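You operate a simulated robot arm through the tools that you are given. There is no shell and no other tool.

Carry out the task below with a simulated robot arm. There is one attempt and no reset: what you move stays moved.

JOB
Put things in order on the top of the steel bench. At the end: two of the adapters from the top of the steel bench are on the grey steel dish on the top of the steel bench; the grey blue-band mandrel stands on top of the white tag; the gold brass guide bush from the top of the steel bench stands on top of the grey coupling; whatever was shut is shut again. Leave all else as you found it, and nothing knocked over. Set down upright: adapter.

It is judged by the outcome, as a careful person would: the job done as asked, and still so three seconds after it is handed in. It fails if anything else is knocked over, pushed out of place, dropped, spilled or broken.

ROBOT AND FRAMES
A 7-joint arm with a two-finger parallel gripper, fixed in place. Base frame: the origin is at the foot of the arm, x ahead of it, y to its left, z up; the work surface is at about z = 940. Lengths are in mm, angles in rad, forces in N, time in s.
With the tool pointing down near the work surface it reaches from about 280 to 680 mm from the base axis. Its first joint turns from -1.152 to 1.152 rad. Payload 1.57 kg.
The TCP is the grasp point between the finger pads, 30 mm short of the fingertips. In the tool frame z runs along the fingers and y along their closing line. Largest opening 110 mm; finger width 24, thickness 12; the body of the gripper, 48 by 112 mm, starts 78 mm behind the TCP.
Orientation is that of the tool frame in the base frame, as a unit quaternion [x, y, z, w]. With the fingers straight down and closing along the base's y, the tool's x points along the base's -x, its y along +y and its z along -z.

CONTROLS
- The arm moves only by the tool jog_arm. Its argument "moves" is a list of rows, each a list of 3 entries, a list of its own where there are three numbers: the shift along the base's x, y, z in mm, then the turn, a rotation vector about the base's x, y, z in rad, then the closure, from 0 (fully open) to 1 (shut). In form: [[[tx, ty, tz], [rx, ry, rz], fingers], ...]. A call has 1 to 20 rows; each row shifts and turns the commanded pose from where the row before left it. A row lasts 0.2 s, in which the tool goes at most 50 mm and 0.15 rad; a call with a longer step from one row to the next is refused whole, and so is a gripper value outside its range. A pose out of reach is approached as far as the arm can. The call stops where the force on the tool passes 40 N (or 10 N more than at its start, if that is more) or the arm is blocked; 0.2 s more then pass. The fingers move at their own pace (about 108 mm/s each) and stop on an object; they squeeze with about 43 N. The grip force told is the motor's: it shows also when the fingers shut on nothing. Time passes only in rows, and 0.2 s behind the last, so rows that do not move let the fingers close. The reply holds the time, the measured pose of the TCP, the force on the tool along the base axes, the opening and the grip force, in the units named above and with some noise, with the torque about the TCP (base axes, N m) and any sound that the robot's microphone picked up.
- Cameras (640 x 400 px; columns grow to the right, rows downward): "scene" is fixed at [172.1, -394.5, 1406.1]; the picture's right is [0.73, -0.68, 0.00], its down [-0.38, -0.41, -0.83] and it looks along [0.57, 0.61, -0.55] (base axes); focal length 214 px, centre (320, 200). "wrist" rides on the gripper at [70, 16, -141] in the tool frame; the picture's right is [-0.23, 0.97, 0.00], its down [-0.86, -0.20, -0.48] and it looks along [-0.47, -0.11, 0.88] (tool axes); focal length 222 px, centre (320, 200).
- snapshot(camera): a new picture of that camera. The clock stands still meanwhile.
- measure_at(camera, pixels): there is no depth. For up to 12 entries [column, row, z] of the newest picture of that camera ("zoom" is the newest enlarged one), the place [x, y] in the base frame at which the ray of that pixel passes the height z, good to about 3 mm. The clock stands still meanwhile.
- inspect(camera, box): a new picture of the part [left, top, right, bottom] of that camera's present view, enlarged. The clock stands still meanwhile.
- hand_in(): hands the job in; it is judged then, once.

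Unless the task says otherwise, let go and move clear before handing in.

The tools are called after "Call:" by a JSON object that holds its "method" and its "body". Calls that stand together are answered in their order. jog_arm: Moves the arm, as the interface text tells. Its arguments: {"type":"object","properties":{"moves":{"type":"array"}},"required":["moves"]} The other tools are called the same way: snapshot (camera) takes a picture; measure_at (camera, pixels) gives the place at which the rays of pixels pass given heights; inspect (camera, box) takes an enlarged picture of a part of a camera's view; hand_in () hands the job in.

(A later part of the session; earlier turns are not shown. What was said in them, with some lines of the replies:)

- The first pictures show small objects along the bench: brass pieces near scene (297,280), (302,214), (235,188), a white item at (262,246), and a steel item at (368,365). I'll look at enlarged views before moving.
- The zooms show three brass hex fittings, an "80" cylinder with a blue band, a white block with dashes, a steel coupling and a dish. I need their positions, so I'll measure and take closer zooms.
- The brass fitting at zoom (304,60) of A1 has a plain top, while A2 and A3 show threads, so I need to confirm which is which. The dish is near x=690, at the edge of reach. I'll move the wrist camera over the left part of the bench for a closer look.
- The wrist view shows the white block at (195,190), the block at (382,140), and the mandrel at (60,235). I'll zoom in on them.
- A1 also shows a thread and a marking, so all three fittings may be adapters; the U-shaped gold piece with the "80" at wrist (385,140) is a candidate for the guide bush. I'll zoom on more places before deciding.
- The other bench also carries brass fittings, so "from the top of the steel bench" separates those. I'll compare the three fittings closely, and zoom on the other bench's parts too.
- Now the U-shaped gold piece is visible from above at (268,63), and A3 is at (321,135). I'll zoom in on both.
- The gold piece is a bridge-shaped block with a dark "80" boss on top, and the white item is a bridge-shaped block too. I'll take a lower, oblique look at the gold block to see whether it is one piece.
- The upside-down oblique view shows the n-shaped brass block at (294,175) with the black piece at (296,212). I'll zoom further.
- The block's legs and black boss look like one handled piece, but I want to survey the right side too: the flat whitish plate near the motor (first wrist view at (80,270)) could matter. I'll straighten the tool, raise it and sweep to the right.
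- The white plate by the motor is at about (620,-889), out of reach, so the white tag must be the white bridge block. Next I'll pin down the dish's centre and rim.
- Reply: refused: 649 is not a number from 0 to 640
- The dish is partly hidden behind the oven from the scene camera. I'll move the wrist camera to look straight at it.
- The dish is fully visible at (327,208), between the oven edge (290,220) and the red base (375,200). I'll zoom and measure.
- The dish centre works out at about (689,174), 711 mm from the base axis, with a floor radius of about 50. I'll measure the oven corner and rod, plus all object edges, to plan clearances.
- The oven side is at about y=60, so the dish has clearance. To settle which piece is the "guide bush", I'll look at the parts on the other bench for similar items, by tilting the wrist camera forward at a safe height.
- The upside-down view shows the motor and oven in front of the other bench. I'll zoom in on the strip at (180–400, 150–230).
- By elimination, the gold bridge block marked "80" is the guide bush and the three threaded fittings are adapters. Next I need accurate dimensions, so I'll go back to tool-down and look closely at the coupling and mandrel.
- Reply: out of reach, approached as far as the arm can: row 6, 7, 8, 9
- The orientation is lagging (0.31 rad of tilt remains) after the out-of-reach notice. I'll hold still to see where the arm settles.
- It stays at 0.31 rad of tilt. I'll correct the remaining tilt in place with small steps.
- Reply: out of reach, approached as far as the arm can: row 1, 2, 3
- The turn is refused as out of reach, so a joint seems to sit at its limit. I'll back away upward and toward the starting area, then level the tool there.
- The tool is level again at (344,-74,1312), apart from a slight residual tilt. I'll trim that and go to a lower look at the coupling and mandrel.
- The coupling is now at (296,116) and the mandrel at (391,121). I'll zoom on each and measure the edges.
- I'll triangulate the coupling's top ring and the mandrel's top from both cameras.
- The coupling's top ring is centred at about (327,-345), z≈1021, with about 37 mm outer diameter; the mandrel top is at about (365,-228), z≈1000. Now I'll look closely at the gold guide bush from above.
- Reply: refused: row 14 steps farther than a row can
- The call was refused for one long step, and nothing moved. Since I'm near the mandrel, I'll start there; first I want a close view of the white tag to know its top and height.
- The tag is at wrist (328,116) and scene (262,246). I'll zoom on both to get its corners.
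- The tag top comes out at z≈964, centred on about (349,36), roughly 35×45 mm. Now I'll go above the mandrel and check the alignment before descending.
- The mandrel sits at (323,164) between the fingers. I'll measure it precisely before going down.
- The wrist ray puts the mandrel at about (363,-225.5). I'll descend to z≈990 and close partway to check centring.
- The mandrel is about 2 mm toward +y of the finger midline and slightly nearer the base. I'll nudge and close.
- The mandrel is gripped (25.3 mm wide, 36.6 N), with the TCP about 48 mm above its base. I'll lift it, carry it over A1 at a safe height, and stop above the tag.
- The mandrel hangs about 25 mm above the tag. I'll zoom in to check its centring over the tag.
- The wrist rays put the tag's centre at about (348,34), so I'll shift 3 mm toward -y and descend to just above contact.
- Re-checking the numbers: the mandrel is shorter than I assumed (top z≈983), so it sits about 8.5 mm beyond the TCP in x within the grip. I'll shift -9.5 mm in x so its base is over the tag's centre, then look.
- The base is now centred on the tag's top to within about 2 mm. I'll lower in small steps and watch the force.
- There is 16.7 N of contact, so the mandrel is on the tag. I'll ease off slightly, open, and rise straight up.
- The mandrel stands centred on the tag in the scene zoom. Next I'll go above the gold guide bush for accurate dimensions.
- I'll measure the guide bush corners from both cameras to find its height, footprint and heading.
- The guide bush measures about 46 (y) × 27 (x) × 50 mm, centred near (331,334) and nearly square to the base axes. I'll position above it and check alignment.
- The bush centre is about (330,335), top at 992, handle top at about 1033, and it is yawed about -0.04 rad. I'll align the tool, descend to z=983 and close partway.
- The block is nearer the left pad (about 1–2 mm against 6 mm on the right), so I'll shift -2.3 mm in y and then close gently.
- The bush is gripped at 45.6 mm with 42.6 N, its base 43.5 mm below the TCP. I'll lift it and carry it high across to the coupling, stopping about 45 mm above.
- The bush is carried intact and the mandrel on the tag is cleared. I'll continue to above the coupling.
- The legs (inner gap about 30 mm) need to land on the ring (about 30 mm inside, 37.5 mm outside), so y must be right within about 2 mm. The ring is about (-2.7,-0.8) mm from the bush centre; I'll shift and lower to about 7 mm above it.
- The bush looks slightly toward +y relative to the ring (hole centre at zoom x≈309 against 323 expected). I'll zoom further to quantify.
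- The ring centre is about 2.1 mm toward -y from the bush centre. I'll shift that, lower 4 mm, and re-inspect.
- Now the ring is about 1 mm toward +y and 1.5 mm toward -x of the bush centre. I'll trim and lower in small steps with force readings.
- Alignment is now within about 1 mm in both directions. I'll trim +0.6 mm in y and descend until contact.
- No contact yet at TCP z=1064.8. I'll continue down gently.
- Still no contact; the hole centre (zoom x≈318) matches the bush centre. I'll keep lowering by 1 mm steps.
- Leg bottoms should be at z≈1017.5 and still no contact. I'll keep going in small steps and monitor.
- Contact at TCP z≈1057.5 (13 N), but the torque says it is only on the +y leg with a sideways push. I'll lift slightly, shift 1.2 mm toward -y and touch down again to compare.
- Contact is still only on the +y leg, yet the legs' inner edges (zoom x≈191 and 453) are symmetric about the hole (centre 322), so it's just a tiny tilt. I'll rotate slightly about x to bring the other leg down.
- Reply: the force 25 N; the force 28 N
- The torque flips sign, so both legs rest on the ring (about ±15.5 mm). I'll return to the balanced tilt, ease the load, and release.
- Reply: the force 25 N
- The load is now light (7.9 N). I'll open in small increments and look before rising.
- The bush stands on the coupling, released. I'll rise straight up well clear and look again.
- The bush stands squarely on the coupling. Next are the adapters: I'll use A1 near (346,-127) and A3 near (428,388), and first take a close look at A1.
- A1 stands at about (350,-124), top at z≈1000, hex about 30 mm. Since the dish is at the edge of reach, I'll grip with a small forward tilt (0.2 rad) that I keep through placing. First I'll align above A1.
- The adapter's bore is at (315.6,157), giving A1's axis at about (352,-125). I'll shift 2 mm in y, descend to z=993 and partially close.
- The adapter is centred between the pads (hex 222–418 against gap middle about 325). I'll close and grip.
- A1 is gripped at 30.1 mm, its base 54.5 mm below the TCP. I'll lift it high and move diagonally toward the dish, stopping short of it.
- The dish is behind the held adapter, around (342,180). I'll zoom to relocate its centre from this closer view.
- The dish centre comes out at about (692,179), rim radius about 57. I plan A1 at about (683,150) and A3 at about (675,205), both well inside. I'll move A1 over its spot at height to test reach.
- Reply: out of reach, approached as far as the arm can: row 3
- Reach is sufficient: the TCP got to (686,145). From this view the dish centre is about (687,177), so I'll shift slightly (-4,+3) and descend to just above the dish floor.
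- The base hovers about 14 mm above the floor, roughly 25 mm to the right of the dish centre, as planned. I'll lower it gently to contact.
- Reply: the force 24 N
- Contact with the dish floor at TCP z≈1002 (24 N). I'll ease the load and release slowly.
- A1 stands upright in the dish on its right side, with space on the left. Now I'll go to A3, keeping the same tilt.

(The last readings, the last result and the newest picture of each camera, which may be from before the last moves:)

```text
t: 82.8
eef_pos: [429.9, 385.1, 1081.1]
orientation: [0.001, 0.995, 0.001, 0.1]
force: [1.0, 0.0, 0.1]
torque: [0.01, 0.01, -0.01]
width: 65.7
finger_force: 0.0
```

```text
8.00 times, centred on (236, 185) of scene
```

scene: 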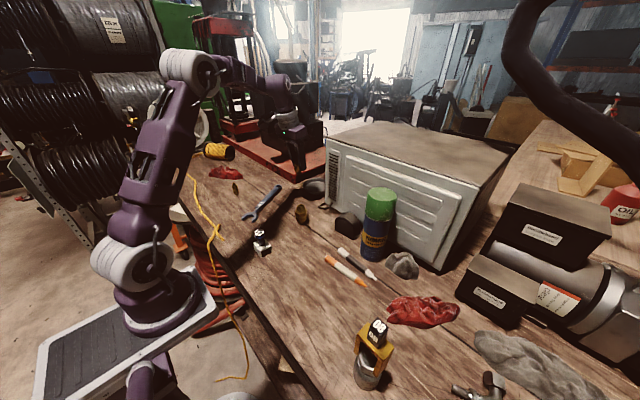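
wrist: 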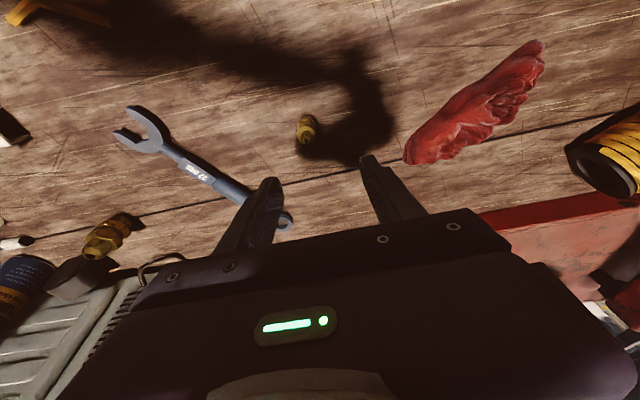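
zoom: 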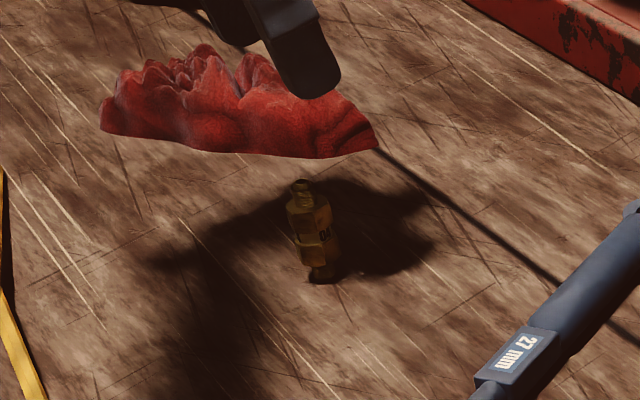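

The wrist view puts A3's axis near (429,376), while the coarser scene view says slightly more in y. I'll shift -9 mm in y, go lower and re-check.

Call:
{"method": "jog_arm", "body": {"moves": [[[0, -9, -15], [0, 0, 0], 0.4], [[0, 0, -25], [0, 0, 0], 0.4], [[0, 0, 0], [0, 0, 0], 0.4]]}}

Call:
{"method": "inspect", "body": {"camera": "wrist", "box": [256, 130, 384, 230]}}

Call:
{"method": "inspect", "body": {"camera": "scene", "box": [206, 150, 266, 210]}}

```text
t: 83.6
eef_pos: [429.1, 375.5, 1039.2]
orientation: [0.002, 0.995, 0.001, 0.1]
force: [0.1, 0.8, -0.2]
torque: [0.0, 0.01, -0.02]
width: 66.2
finger_force: 0.0
```

```text
4.00 times, centred on (320, 180) of wrist
```

zoom: 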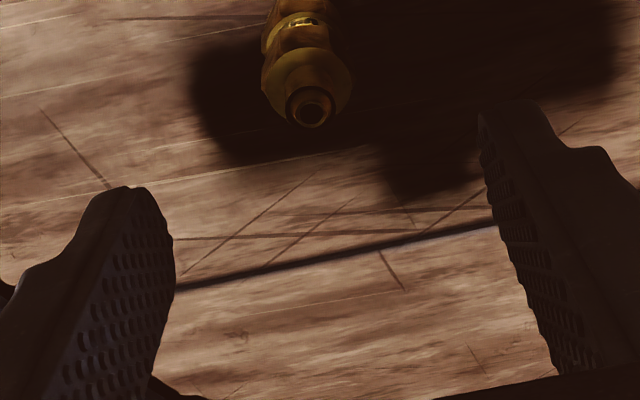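

```text
6.67 times, centred on (236, 180) of scene
```

zoom: 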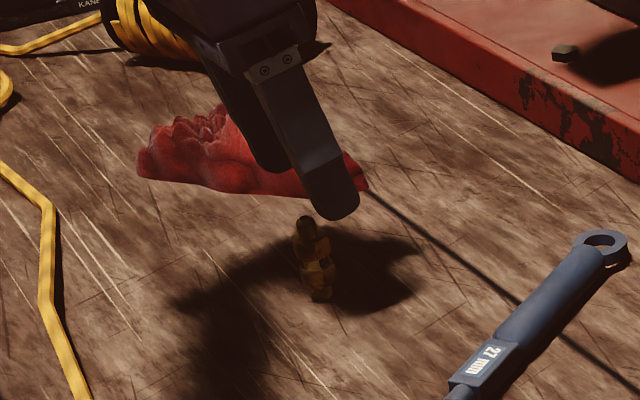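

The bore at (318,158) confirms A3's axis at about (429,376), under the TCP. I'll descend to z≈988 and partially close.

Call:
{"method": "jog_arm", "body": {"moves": [[[0, 0, -20], [0, 0, 0], 0.4], [[0, 0, -20], [0, 0, 0], 0.4], [[0, 0, -11], [0, 0, 0], 0.5], [[0, 0, 0], [0, 0, 0], 0.6], [[0, 0, 0], [0, 0, 0], 0.66], [[0, 0, 0], [0, 0, 0], 0.66]]}}

Call:
{"method": "inspect", "body": {"camera": "wrist", "box": [272, 140, 368, 220]}}

```text
t: 85.0
eef_pos: [428.9, 375.2, 991.6]
orientation: [0.001, 0.995, 0.0, 0.1]
force: [0.3, -0.3, 0.3]
torque: [0.01, -0.01, -0.01]
width: 37.6
finger_force: 0.1
```

```text
5.00 times, centred on (320, 180) of wrist
```

zoom: 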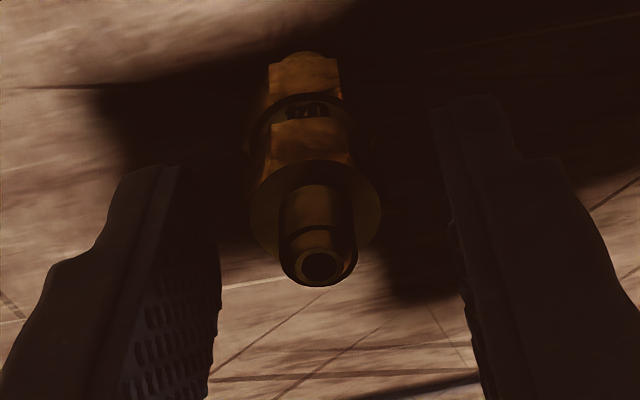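

A3 is nearly centred (about 1 mm toward -y). I'll nudge and close.

Call:
{"method": "jog_arm", "body": {"moves": [[[0, -1.2, 0], [0, 0, 0], 0.68], [[0, 0, 0], [0, 0, 0], 0.72], [[0, 0, 0], [0, 0, 0], 0.75], [[0, 0, 0], [0, 0, 0], 0.78], [[0, 0, 0], [0, 0, 0], 0.81], [[0, 0, 0], [0, 0, 0], 0.9], [[0, 0, 0], [0, 0, 0], 1], [[0, 0, 0], [0, 0, 0], 1]]}}

Call:
{"method": "inspect", "body": {"camera": "wrist", "box": [272, 140, 368, 220]}}

```text
t: 86.8
eef_pos: [429.7, 370.4, 991.9]
orientation: [0.001, 0.995, 0.002, 0.1]
force: [-0.2, 0.0, -0.1]
torque: [-0.04, 0.0, -0.03]
width: 18.4
finger_force: 32.7
```

```text
5.00 times, centred on (320, 180) of wrist
```

zoom: 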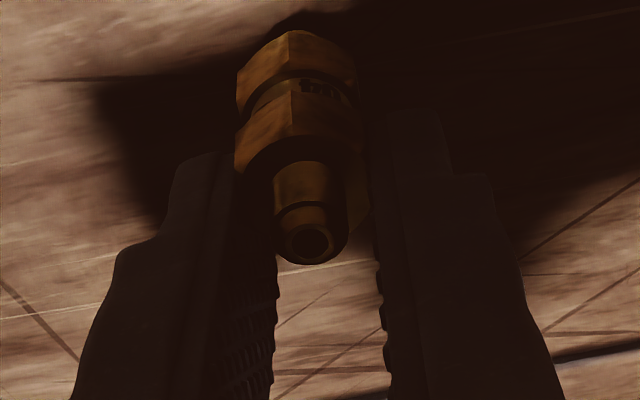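

A3 is held at 18.4 mm (across its hex flats; it turned slightly as it aligned). I'll lift a little and check that it hangs upright.

Call:
{"method": "jog_arm", "body": {"moves": [[[0, 0, 5], [0, 0, 0], 1], [[0, 0, 15], [0, 0, 0], 1], [[0, 0, 20], [0, 0, 0], 1], [[0, 0, 0], [0, 0, 0], 1]]}}

Call:
{"method": "inspect", "body": {"camera": "wrist", "box": [272, 120, 368, 220]}}

Call:
{"method": "inspect", "body": {"camera": "scene", "box": [206, 140, 266, 210]}}

```text
t: 87.8
eef_pos: [429.0, 375.1, 1033.0]
orientation: [-0.001, 0.995, 0.001, 0.101]
force: [-0.2, -0.3, -0.8]
torque: [0.03, 0.0, 0.01]
width: 18.1
finger_force: 33.1
```

```text
4.00 times, centred on (320, 170) of wrist
```

zoom: 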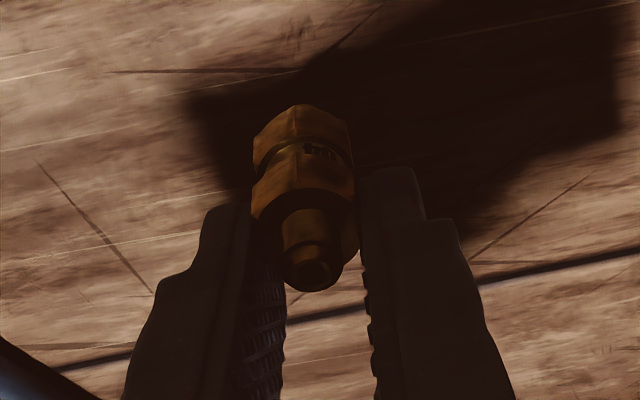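

```text
5.71 times, centred on (236, 175) of scene
```

zoom: 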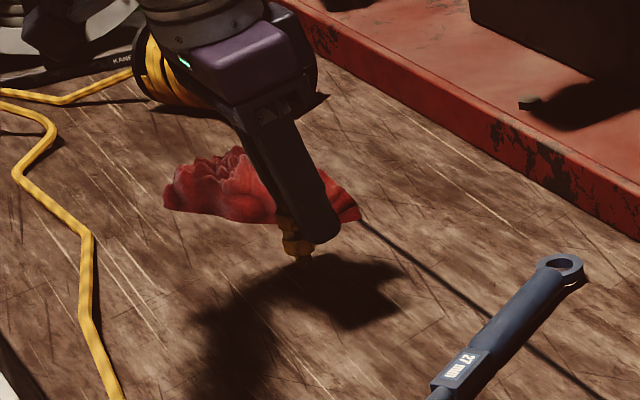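

A3 hangs upright (its axis about 4 mm behind the TCP in x). I'll raise it and carry it toward the left side of the dish, stopping short to check.

Call:
{"method": "jog_arm", "body": {"moves": [[[0, 0, 30], [0, 0, 0], 1], [[0, 0, 40], [0, 0, 0], 1], [[22, -22, 0], [0, 0, 0], 1], [[25, -25, 0], [0, 0, 0], 1], [[25, -25, 0], [0, 0, 0], 1], [[25, -25, 0], [0, 0, 0], 1], [[25, -25, 0], [0, 0, 0], 1], [[25, -25, 0], [0, 0, 0], 1], [[24, -24, 0], [0, 0, 0], 1], [[0, 0, 0], [0, 0, 0], 1]]}}

Call:
{"method": "snapshot", "body": {"camera": "wrist"}}

Call:
{"method": "inspect", "body": {"camera": "wrist", "box": [240, 100, 400, 220]}}

```text
t: 90.0
eef_pos: [601.6, 199.5, 1103.0]
orientation: [0.0, 0.995, 0.002, 0.1]
force: [0.1, 0.0, -1.3]
torque: [0.04, 0.01, -0.01]
width: 18.2
finger_force: 32.7
```

```text
taken
```

wrist: 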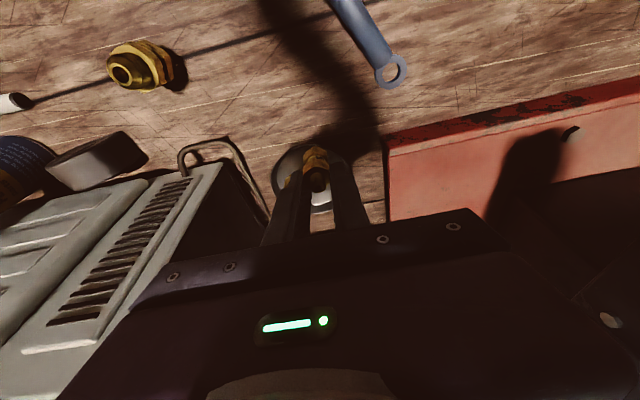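

```text
3.33 times, centred on (320, 160) of wrist
```

zoom: 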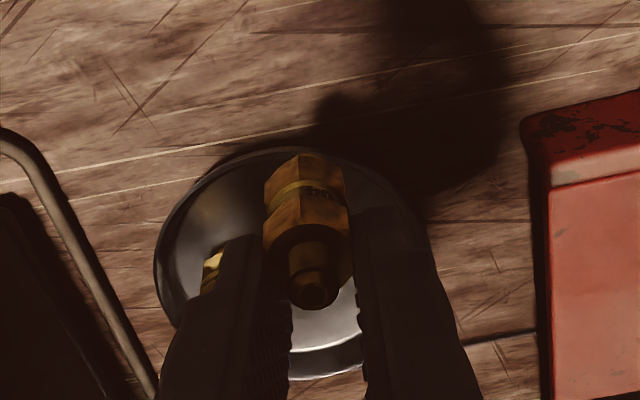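

A1 is visible in the dish at zoom (212,272), left of the held A3. I'll move forward over A3's spot and lower partway.

Call:
{"method": "jog_arm", "body": {"moves": [[[24, 1, -8], [0, 0, 0], 1], [[24, 1, -10], [0, 0, 0], 1], [[22, 1, -12], [0, 0, 0], 1], [[0, 0, -20], [0, 0, 0], 1], [[0, 0, 0], [0, 0, 0], 1]]}}

Call:
{"method": "snapshot", "body": {"camera": "wrist"}}

Call:
{"method": "inspect", "body": {"camera": "wrist", "box": [240, 60, 400, 220]}}

Call:
{"method": "inspect", "body": {"camera": "scene", "box": [290, 140, 350, 210]}}

```text
t: 91.2
eef_pos: [669.7, 204.4, 1053.9]
orientation: [0.002, 0.995, 0.001, 0.1]
force: [-0.1, 0.8, 0.6]
torque: [0.01, 0.05, 0.01]
width: 18.0
finger_force: 32.8
```

```text
taken
```

wrist: 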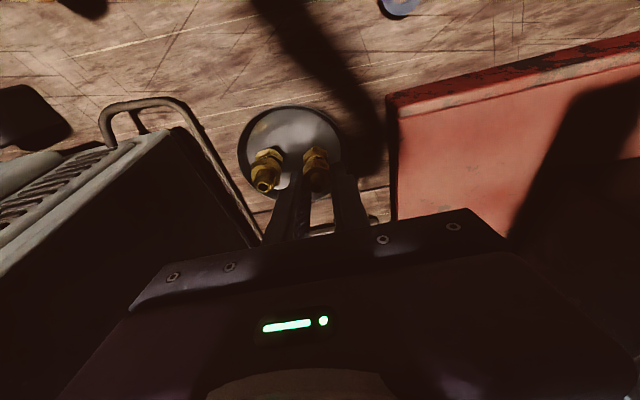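

```text
2.50 times, centred on (320, 140) of wrist
```

zoom: 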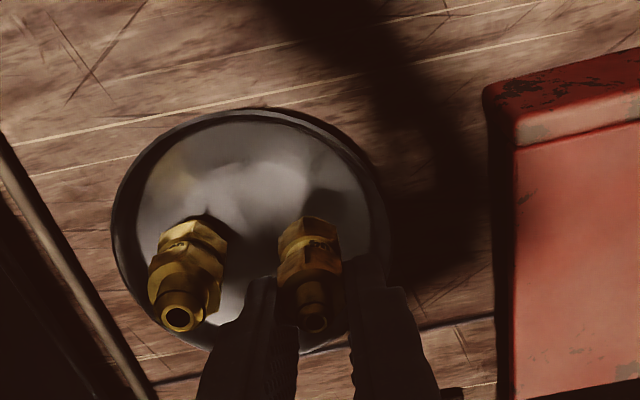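

```text
5.71 times, centred on (320, 175) of scene
```

zoom: 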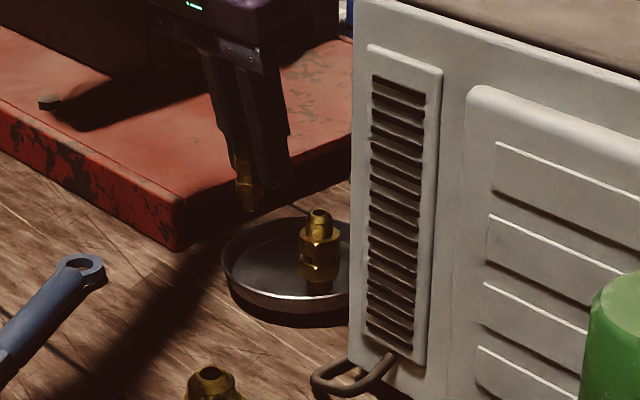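

A3 hangs over the left side with about 19 mm expected between its finger and A1. I'll shift 3 mm in x and descend to about 10 mm above the floor.

Call:
{"method": "jog_arm", "body": {"moves": [[[3, 0, -15], [0, 0, 0], 1], [[0, 0, -15], [0, 0, 0], 1], [[0, 0, -12], [0, 0, 0], 1], [[0, 0, 0], [0, 0, 0], 1]]}}

Call:
{"method": "inspect", "body": {"camera": "wrist", "box": [240, 70, 400, 230]}}

Call:
{"method": "inspect", "body": {"camera": "scene", "box": [290, 150, 350, 210]}}

```text
t: 92.2
eef_pos: [675.6, 205.9, 1009.7]
orientation: [0.001, 0.995, 0.001, 0.101]
force: [0.1, -0.4, -0.8]
torque: [0.03, -0.01, 0.02]
width: 18.1
finger_force: 32.4
```

```text
2.50 times, centred on (320, 150) of wrist
```

zoom: 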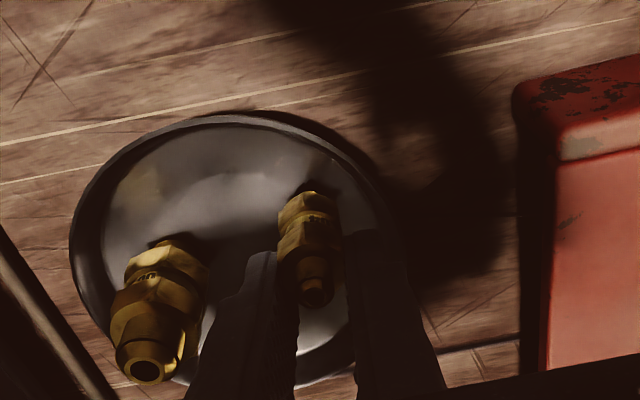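

```text
6.67 times, centred on (320, 180) of scene
```

zoom: 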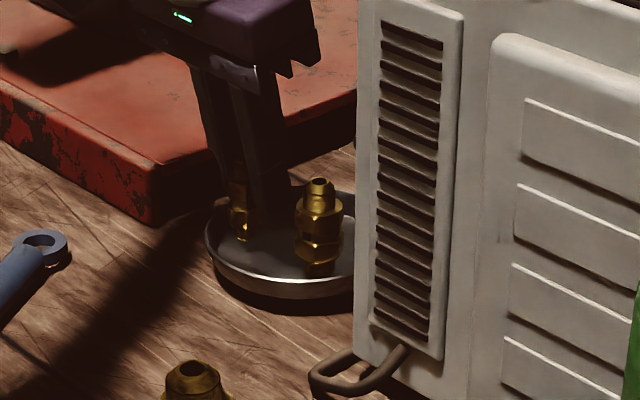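

There's room beside A1. I'll lower A3 gently until contact.

Call:
{"method": "jog_arm", "body": {"moves": [[[0, 0, -5], [0, 0, 0], 1], [[0, 0, -2], [0, 0, 0], 1], [[0, 0, 0], [0, 0, 0], 1]]}}

Call:
{"method": "jog_arm", "body": {"moves": [[[0, 0, -1.5], [0, 0, 0], 1], [[0, 0, 0], [0, 0, 0], 1]]}}

```text
t: 93.0
eef_pos: [675.7, 203.8, 1003.2]
orientation: [0.001, 0.995, 0.001, 0.1]
force: [-0.4, 0.6, 2.5]
torque: [-0.02, 0.04, -0.01]
width: 18.4
finger_force: 33.0
```

```text
t: 93.6
eef_pos: [675.4, 204.2, 1003.3]
orientation: [0.0, 0.995, 0.001, 0.101]
force: [4.6, -0.1, 14.7]
torque: [0.02, -0.16, 0.0]
width: 17.9
finger_force: 32.6
```

Contact with 14.7 N. I'll ease off slightly, open just enough, and rise straight up.

Call:
{"method": "jog_arm", "body": {"moves": [[[0, 0, 0.7], [0, 0, 0], 1], [[0, 0, 0], [0, 0, 0], 0.82], [[0, 0, 0], [0, 0, 0], 0.79], [[0, 0, 0], [0, 0, 0], 0.76], [[0, 0, 0], [0, 0, 0], 0.73], [[0, 0, 0], [0, 0, 0], 0.73]]}}

Call:
{"method": "inspect", "body": {"camera": "wrist", "box": [240, 70, 400, 230]}}

```text
t: 95.0
eef_pos: [675.6, 204.7, 1001.9]
orientation: [0.001, 0.995, 0.001, 0.1]
force: [0.0, -0.4, 0.0]
torque: [-0.01, -0.01, 0.04]
width: 29.6
finger_force: 0.2
```

```text
2.50 times, centred on (320, 150) of wrist
```

zoom: 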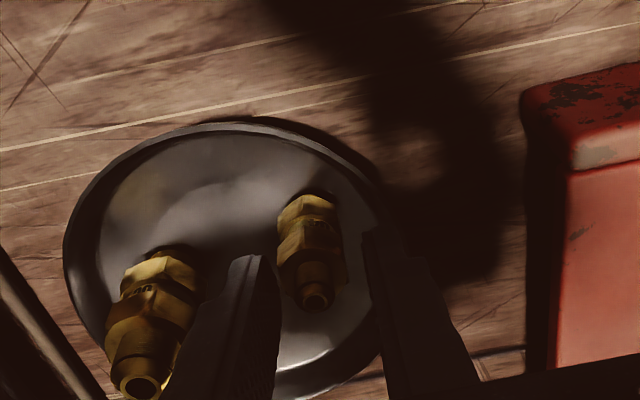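

A3 stands free and no force is felt. I'll rise straight up and back away.

Call:
{"method": "jog_arm", "body": {"moves": [[[0, 0, 5], [0, 0, 0], 0.73], [[0, 0, 15], [0, 0, 0], 0.73], [[0, 0, 30], [0, 0, 0], 0.73], [[0, 0, 30], [0, 0, 0], 0.73], [[-10, 0, 30], [0, 0, 0], 0.6], [[-40, 0, 10], [0, 0, 0], 0.5], [[-40, 0, 10], [0, 0, 0], 0.5], [[-40, 0, 10], [0, 0.1, 0], 0.3], [[-40, 0, 10], [0, 0.1, 0], 0], [[0, 0, 0], [0, 0, 0], 0]]}}

Call:
{"method": "snapshot", "body": {"camera": "wrist"}}

Call:
{"method": "inspect", "body": {"camera": "wrist", "box": [260, 150, 400, 240]}}

Call:
{"method": "inspect", "body": {"camera": "scene", "box": [290, 150, 350, 210]}}

Call:
{"method": "snapshot", "body": {"camera": "scene"}}

```text
t: 97.2
eef_pos: [503.5, 202.1, 1151.4]
orientation: [0.001, 1.0, 0.001, 0.0]
force: [0.6, 0.1, 0.4]
torque: [0.02, 0.02, 0.0]
width: 110.1
finger_force: 0.0
out of reach, approached as far as the arm can: row 4
```

```text
taken
```

wrist: 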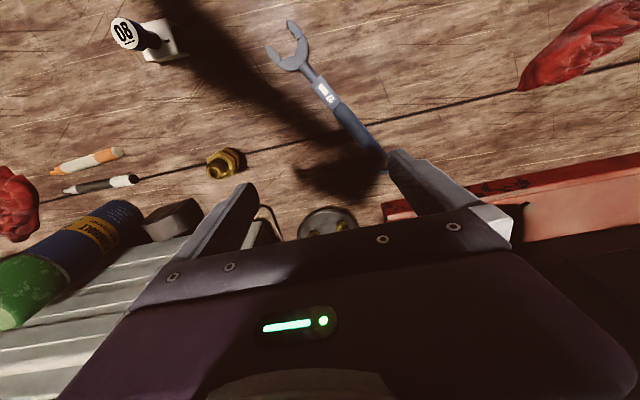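

```text
4.44 times, centred on (330, 195) of wrist
```

zoom: 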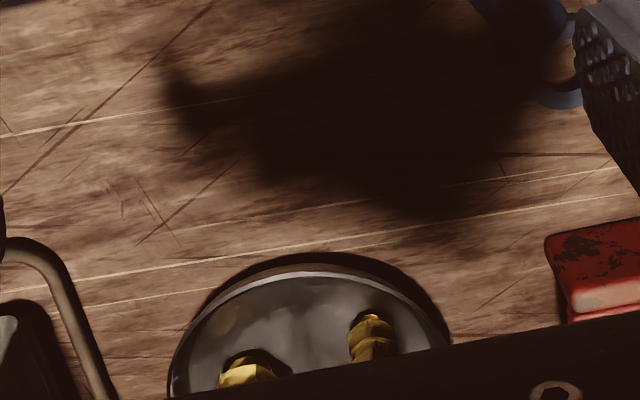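

```text
6.67 times, centred on (320, 180) of scene
```

zoom: 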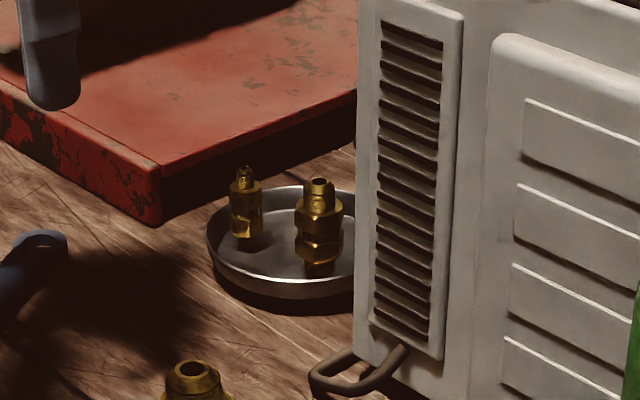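

```text
taken
```

scene: 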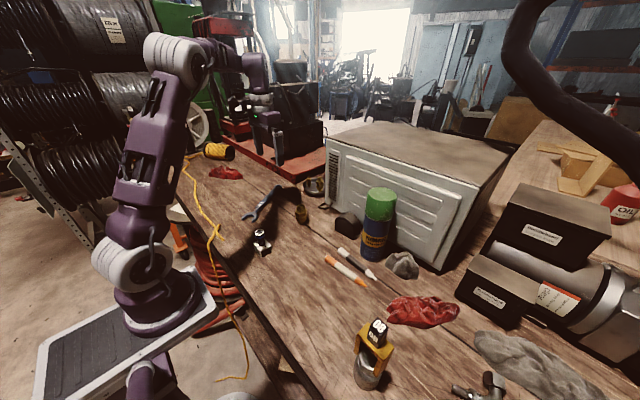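

Both adapters stand upright in the dish, and everything else looks unchanged. I'll retreat to the starting area and take a final look at all three placements.

Call:
{"method": "jog_arm", "body": {"moves": [[[-15, -25, 20], [0, 0, 0], 0], [[-20, -35, 20], [0, 0, 0], 0], [[-20, -35, 20], [0, 0, 0], 0], [[-20, -35, 20], [0, 0, 0], 0], [[-20, -35, 20], [0, 0, 0], 0], [[-20, -35, 20], [0, 0, 0], 0], [[-20, -35, 20], [0, 0, 0], 0], [[-15, -35, 0], [0, 0, 0], 0], [[0, 0, 0], [0, 0, 0], 0]]}}

Call:
{"method": "snapshot", "body": {"camera": "wrist"}}

Call:
{"method": "snapshot", "body": {"camera": "scene"}}

Call:
{"method": "inspect", "body": {"camera": "scene", "box": [230, 170, 350, 270]}}

Call:
{"method": "inspect", "body": {"camera": "scene", "box": [330, 300, 450, 400]}}

```text
t: 99.2
eef_pos: [353.8, -66.3, 1290.2]
orientation: [0.001, 1.0, 0.002, 0.0]
force: [0.0, -0.8, -0.2]
torque: [0.02, 0.0, 0.0]
width: 110.0
finger_force: 0.0
```

```text
taken
```

wrist: 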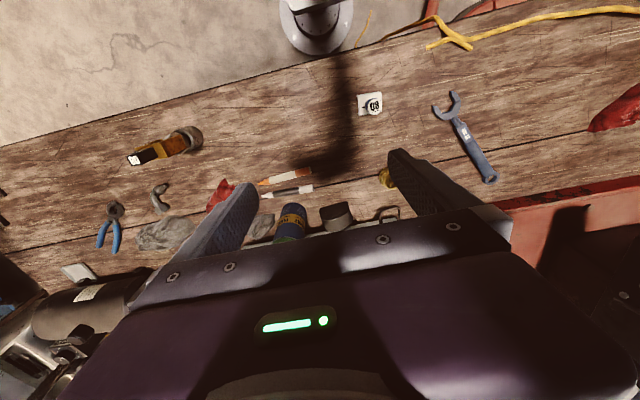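

```text
taken
```

scene: 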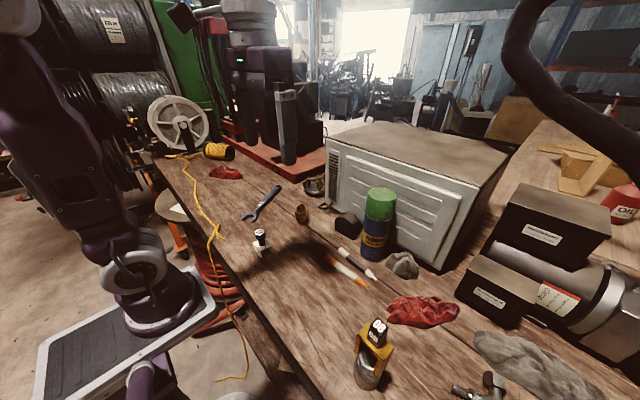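

```text
4.00 times, centred on (290, 220) of scene
```

zoom: 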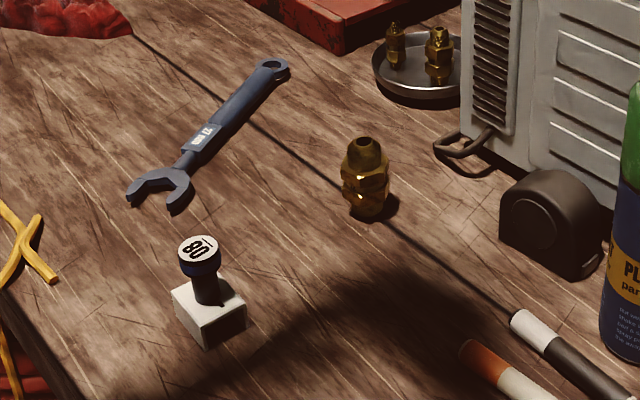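

```text
4.00 times, centred on (390, 350) of scene
```

zoom: 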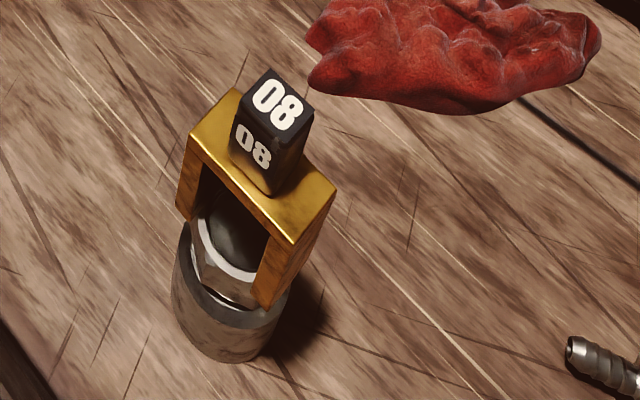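

The final views show the mandrel standing on the white tag (scene (261,240)), the gold bush standing on the coupling ((372,350)), and two adapters upright in the dish ((315,187)). The arm is clear and nothing was opened, so I'm handing in.

Call:
{"method": "hand_in", "body": {}}

```text
The job is handed in.
```

I handed the job in with every piece in place, but I identified the guide bush by elimination, so that part is less certain.

- **Adapters:** two of the three brass adapters stand upright in the grey steel dish. The third, larger one is still where it was.
- **Mandrel:** the blue-band mandrel stands centred on the white tag. I took the white bridge-shaped block with three dashes to be the tag, since the only other white piece was out of reach.
- **Guide bush:** the gold brass block marked "80" stands on top of the grey coupling. I took it to be the guide bush because the other three brass pieces were all threaded fittings of the same shape. Both of its legs rest on the coupling's rim, overlapping it by about 3–4 mm each.
- **Everything else:** I opened nothing, so nothing needed shutting. The last pictures showed nothing knocked over and nothing else visibly moved, and the arm is clear of the bench.
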